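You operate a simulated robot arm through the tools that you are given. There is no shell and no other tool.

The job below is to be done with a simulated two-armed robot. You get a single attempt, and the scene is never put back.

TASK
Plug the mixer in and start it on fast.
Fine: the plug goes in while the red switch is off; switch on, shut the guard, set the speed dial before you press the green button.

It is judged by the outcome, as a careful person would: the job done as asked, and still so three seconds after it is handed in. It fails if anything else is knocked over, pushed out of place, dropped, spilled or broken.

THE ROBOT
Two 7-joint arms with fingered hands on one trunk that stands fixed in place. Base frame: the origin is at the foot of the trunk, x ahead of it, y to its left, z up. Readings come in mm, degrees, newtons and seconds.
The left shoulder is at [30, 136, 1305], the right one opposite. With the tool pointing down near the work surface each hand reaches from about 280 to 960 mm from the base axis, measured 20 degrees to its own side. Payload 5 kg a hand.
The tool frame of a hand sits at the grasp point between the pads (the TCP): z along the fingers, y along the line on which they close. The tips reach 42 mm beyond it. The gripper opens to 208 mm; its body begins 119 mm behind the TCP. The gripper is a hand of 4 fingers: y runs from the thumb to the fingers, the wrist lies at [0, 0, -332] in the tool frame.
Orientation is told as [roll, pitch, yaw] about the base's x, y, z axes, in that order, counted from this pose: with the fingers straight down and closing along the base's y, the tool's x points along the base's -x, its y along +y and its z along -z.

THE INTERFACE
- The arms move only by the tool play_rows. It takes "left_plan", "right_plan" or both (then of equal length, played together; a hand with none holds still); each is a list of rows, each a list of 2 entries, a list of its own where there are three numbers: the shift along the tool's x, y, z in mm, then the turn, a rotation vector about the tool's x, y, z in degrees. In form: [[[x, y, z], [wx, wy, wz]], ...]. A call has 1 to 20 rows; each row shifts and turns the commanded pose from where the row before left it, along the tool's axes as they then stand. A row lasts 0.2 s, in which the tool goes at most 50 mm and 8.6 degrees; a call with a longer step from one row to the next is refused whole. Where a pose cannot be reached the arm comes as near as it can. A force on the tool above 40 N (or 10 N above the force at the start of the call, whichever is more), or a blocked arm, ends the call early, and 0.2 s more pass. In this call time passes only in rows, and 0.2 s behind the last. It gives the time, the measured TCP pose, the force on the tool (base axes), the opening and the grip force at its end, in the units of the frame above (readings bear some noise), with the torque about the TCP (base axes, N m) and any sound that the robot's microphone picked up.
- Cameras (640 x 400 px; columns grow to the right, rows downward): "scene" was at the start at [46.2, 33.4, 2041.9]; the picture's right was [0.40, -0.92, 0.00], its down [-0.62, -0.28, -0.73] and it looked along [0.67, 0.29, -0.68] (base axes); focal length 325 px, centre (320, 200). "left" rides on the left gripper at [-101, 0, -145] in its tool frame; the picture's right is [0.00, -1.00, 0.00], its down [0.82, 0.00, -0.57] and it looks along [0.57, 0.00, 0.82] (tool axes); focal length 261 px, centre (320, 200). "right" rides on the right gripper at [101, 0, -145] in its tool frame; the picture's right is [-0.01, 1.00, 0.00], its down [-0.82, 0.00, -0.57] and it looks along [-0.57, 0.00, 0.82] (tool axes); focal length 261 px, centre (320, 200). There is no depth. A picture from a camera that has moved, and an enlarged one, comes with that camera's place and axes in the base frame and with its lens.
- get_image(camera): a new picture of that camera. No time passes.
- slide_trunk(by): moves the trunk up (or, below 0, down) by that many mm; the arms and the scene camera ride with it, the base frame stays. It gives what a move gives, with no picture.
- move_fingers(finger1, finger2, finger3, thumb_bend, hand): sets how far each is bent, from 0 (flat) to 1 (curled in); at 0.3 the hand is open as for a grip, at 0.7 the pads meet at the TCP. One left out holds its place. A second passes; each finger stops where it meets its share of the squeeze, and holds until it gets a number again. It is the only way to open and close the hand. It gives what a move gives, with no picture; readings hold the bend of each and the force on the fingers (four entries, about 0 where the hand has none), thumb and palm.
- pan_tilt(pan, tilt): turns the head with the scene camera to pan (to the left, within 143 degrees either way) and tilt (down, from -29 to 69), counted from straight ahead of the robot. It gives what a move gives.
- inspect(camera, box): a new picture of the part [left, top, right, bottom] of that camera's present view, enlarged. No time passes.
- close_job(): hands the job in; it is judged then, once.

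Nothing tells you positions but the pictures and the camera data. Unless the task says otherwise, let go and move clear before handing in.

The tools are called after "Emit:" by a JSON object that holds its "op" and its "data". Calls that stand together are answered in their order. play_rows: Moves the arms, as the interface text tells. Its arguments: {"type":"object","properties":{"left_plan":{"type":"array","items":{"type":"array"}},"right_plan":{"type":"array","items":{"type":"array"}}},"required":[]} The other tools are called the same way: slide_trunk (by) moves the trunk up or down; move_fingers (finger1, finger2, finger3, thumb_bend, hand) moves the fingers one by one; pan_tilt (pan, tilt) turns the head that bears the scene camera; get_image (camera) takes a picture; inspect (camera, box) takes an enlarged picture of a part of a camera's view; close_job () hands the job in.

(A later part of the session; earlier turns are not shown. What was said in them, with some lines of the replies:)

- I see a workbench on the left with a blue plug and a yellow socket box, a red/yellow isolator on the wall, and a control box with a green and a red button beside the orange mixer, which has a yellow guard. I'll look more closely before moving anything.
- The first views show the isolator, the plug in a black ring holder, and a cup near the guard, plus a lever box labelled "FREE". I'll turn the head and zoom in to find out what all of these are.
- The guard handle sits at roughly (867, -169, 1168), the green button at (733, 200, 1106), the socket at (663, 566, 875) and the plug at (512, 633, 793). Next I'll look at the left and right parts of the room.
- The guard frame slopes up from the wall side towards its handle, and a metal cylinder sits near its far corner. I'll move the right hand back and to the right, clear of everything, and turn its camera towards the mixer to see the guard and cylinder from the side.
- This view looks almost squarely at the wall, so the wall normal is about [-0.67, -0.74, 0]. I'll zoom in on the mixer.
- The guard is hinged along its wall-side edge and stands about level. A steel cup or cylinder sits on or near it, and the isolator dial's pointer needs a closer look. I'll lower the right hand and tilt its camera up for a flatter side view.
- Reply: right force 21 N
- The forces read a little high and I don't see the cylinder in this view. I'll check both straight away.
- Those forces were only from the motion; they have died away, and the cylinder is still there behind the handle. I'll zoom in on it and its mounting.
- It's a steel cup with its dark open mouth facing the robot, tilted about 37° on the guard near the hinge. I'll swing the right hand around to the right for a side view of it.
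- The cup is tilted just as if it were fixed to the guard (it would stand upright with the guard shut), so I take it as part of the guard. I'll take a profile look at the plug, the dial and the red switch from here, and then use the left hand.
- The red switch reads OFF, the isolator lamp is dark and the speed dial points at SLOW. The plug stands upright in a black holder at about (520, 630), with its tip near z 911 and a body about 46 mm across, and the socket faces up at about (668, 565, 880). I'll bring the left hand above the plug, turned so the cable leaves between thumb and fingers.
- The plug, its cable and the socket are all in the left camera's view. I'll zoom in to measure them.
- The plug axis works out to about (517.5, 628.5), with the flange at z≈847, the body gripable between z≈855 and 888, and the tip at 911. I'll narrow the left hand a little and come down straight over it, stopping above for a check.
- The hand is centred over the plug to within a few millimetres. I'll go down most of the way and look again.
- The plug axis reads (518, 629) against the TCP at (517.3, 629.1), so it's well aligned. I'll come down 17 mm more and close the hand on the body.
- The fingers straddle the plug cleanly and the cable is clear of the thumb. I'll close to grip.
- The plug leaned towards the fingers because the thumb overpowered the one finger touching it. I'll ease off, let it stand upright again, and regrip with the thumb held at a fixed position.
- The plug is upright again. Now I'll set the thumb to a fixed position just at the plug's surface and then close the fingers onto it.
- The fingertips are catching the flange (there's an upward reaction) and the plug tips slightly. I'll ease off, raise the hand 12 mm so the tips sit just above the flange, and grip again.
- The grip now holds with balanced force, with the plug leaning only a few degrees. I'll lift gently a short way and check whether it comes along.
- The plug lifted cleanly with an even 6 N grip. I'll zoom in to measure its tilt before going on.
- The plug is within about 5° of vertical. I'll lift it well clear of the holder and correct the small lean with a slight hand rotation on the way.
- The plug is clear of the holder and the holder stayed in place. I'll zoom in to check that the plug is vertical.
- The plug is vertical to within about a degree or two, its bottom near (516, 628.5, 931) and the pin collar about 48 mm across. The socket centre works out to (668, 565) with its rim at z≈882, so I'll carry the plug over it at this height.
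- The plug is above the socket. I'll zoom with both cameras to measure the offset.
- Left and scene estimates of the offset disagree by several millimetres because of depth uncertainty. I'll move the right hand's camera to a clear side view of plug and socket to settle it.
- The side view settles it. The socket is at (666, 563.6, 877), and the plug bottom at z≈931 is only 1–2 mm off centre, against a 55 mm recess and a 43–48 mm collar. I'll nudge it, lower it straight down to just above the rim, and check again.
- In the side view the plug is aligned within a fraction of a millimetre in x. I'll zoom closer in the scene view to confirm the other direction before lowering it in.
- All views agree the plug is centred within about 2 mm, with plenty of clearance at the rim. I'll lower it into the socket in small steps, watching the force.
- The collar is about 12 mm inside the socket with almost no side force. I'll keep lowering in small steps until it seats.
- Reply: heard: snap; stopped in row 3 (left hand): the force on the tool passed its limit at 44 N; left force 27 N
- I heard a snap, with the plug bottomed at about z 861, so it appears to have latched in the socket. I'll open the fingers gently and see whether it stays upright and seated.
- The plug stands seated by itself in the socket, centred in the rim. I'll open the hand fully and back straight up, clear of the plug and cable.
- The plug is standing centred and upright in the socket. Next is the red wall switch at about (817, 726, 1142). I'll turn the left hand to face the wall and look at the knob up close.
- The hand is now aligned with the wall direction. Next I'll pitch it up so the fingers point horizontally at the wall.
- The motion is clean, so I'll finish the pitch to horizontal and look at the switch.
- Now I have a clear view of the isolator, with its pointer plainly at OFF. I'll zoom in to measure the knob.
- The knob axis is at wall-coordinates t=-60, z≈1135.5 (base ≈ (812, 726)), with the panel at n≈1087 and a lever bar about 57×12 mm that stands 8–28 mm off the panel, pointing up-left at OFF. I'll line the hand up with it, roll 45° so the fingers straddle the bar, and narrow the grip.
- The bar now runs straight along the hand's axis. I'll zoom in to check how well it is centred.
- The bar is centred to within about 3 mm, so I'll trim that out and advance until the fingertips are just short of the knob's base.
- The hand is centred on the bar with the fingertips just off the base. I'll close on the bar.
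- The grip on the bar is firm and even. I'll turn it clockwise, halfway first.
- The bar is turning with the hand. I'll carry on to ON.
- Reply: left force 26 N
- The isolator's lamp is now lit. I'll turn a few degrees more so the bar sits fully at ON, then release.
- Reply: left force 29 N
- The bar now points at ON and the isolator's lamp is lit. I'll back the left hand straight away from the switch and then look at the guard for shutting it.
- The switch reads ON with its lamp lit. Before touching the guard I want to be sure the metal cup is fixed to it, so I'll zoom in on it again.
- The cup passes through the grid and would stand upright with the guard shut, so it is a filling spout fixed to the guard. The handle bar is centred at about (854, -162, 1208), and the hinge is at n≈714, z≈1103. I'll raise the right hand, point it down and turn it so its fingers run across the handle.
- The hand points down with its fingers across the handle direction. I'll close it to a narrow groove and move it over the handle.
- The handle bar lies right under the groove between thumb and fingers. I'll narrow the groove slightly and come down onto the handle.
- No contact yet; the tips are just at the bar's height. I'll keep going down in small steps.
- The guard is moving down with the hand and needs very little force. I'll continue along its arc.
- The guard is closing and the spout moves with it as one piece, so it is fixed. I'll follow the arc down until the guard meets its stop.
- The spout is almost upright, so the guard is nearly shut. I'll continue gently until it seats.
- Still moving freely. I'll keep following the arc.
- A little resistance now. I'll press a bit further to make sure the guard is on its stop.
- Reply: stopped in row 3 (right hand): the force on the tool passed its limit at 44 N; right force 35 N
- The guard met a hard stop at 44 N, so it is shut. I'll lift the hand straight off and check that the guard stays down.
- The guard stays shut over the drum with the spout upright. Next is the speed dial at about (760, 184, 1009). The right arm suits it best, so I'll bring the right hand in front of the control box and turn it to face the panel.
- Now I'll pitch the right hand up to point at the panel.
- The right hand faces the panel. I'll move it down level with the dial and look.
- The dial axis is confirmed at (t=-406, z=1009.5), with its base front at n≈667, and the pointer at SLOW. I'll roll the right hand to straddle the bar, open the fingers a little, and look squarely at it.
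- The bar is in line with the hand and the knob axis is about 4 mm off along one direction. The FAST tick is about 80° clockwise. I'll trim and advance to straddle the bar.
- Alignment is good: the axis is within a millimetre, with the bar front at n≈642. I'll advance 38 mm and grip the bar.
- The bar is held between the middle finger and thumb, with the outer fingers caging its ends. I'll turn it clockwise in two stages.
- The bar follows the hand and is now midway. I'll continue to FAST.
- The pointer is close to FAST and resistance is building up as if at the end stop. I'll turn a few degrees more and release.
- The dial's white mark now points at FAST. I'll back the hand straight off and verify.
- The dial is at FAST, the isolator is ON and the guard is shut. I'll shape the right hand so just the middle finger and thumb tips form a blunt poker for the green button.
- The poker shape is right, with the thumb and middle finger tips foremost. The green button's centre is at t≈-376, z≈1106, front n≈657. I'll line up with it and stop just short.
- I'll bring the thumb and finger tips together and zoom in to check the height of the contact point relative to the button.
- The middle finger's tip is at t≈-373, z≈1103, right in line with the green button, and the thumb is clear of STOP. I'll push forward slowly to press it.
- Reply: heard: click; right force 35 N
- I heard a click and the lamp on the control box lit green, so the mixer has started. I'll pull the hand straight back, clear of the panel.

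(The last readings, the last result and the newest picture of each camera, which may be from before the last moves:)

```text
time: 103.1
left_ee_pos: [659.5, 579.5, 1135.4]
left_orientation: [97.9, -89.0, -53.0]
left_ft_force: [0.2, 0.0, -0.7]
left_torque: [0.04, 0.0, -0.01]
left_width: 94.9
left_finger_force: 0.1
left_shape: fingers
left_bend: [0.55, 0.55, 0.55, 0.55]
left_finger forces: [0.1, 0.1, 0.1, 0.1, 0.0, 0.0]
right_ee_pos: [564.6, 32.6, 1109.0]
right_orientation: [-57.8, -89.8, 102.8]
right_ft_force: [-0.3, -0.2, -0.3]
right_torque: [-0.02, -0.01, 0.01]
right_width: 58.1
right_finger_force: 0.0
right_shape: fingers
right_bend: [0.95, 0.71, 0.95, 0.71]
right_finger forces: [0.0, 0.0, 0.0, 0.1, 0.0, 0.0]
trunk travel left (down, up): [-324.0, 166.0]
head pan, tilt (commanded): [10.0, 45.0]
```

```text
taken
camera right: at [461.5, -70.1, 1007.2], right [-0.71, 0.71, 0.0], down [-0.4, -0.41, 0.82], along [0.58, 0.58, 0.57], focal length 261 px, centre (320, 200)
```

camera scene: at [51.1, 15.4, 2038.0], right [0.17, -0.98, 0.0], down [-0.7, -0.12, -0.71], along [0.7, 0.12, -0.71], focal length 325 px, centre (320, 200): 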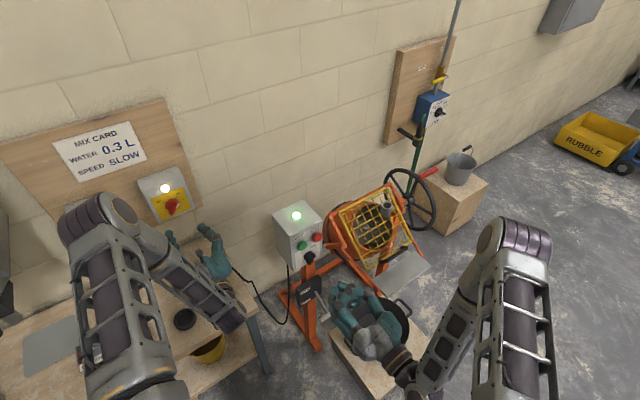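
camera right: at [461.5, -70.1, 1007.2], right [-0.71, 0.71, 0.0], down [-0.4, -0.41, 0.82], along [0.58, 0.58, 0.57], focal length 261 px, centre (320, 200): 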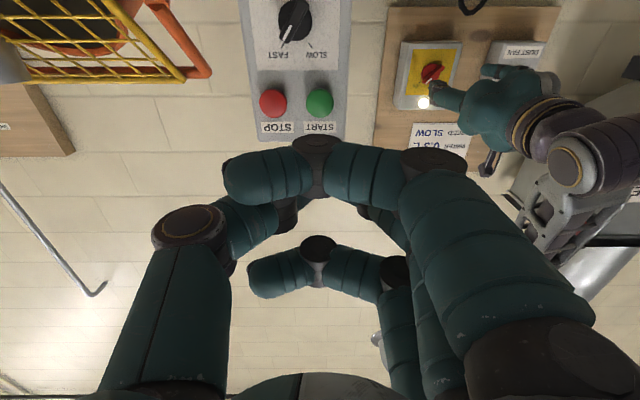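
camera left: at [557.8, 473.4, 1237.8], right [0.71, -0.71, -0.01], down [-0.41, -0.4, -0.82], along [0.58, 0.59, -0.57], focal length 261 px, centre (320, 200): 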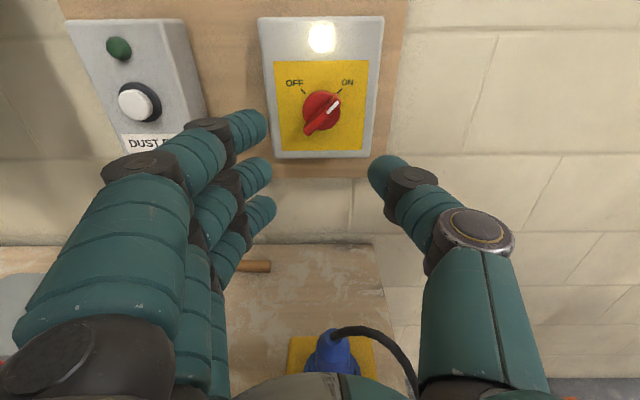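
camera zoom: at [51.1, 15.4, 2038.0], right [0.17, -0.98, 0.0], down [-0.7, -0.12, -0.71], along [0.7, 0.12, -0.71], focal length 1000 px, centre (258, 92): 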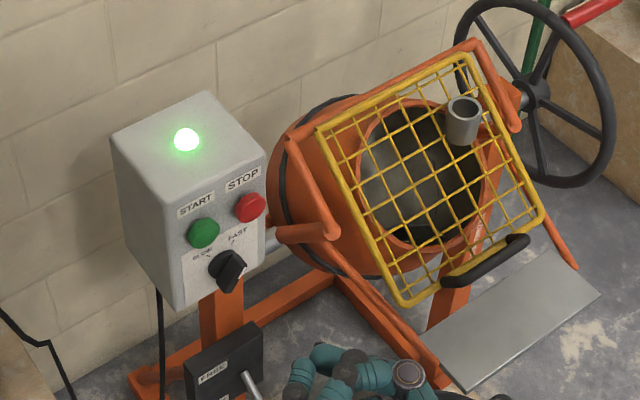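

The mixer is running with the green lamp lit, the dial on FAST and the guard shut. I'll wait a moment and check that everything holds and nothing was disturbed.

Emit:
{"op": "pan_tilt", "data": {"pan": 30, "tilt": 50}}

Emit:
{"op": "get_image", "data": {"camera": "scene"}}

Emit:
{"op": "inspect", "data": {"camera": "scene", "box": [360, 160, 560, 300]}}

Emit:
{"op": "inspect", "data": {"camera": "scene", "box": [180, 140, 400, 320]}}

Emit:
{"op": "get_image", "data": {"camera": "left"}}

```text
time: 103.9
left_ee_pos: [660.1, 577.2, 1136.7]
left_orientation: [99.6, -89.0, -54.7]
left_ft_force: [0.0, -0.8, 0.5]
left_torque: [0.02, -0.04, 0.02]
left_width: 94.6
left_finger_force: 0.1
left_shape: fingers
left_bend: [0.55, 0.55, 0.55, 0.55]
left_finger forces: [0.0, 0.0, 0.0, 0.1, 0.0, 0.0]
right_ee_pos: [563.6, 32.1, 1108.6]
right_orientation: [-58.0, -90.0, 103.1]
right_ft_force: [-0.2, 0.2, -0.4]
right_torque: [-0.03, 0.04, 0.02]
right_width: 58.2
right_finger_force: 0.0
right_shape: fingers
right_bend: [0.95, 0.71, 0.95, 0.71]
right_finger forces: [0.0, 0.0, 0.1, 0.1, 0.0, 0.0]
trunk travel left (down, up): [-324.0, 166.0]
head pan, tilt (commanded): [30.0, 50.0]
```

```text
taken
camera scene: at [37.3, 38.5, 2031.1], right [0.5, -0.87, 0.0], down [-0.66, -0.38, -0.64], along [0.56, 0.32, -0.77], focal length 325 px, centre (320, 200)
```

scene: 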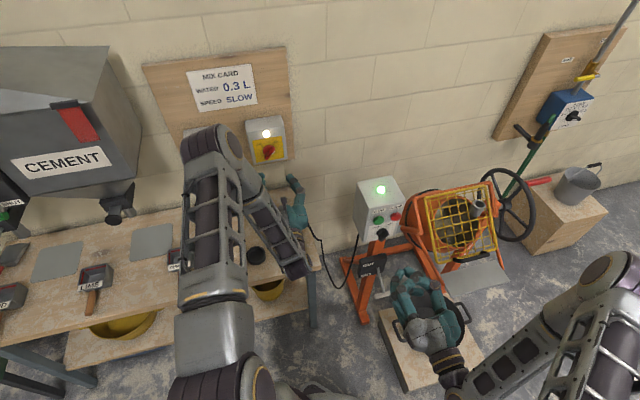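

```text
2.86 times, centred on (460, 230) of scene
camera zoom: at [37.3, 38.5, 2031.1], right [0.5, -0.87, 0.0], down [-0.66, -0.38, -0.64], along [0.56, 0.32, -0.77], focal length 929 px, centre (-80, 114)
```

zoom: 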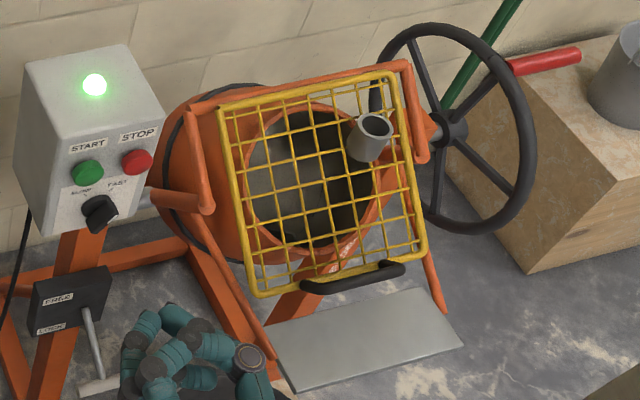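

```text
2.22 times, centred on (290, 230) of scene
camera zoom: at [37.3, 38.5, 2031.1], right [0.5, -0.87, 0.0], down [-0.66, -0.38, -0.64], along [0.56, 0.32, -0.77], focal length 722 px, centre (387, 133)
```

zoom: 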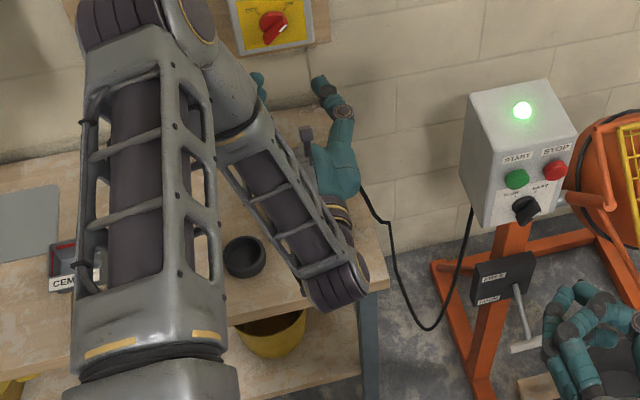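

```text
taken
camera left: at [557.8, 473.7, 1237.6], right [0.71, -0.71, -0.01], down [-0.41, -0.4, -0.82], along [0.58, 0.59, -0.57], focal length 261 px, centre (320, 200)
```

left: 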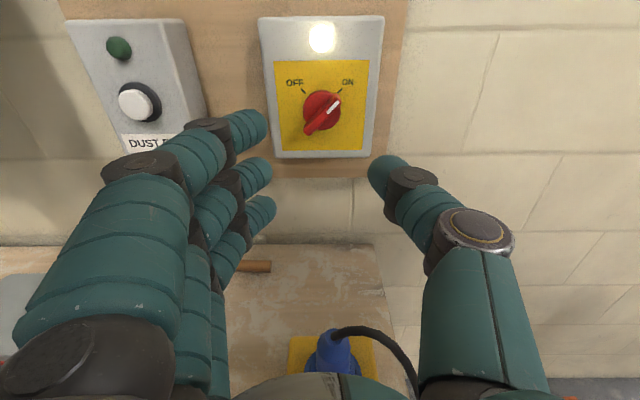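

Everything is as it should be:
- **Plug:** seated in the socket.
- **Red switch:** ON, with its lamp lit.
- **Guard:** shut.
- **Speed dial:** on FAST.
- **Control box:** green lamp glowing.

Both hands are empty and clear of everything, and nothing else has moved, so I'm handing the job in.

Emit:
{"op": "close_job", "data": {}}

```text
The job is handed in.
```

The mixer is plugged in and running on fast, and I've handed the job in. I took "running" from the click and the green lamp on the control box. I didn't separately check that the drum was turning.

1. **Plug:** I put it into the socket while the red switch was off, and it went in with a snap.
2. **Red switch:** I turned it to ON and its lamp came on.
3. **Guard:** I shut it down onto its stop, and it stayed shut when I let go.
4. **Speed dial:** I turned it from SLOW to FAST. The mix card on the wall says SLOW, but you asked for fast.
5. **Green button:** I pressed it last.

In the last pictures nothing else looked knocked over or out of place. Both hands were empty and clear of everything at the end. While I was reaching for the dial, the right thumb pressed briefly on the front of the control box. This was before the mixer was started, and I saw no effect from it.
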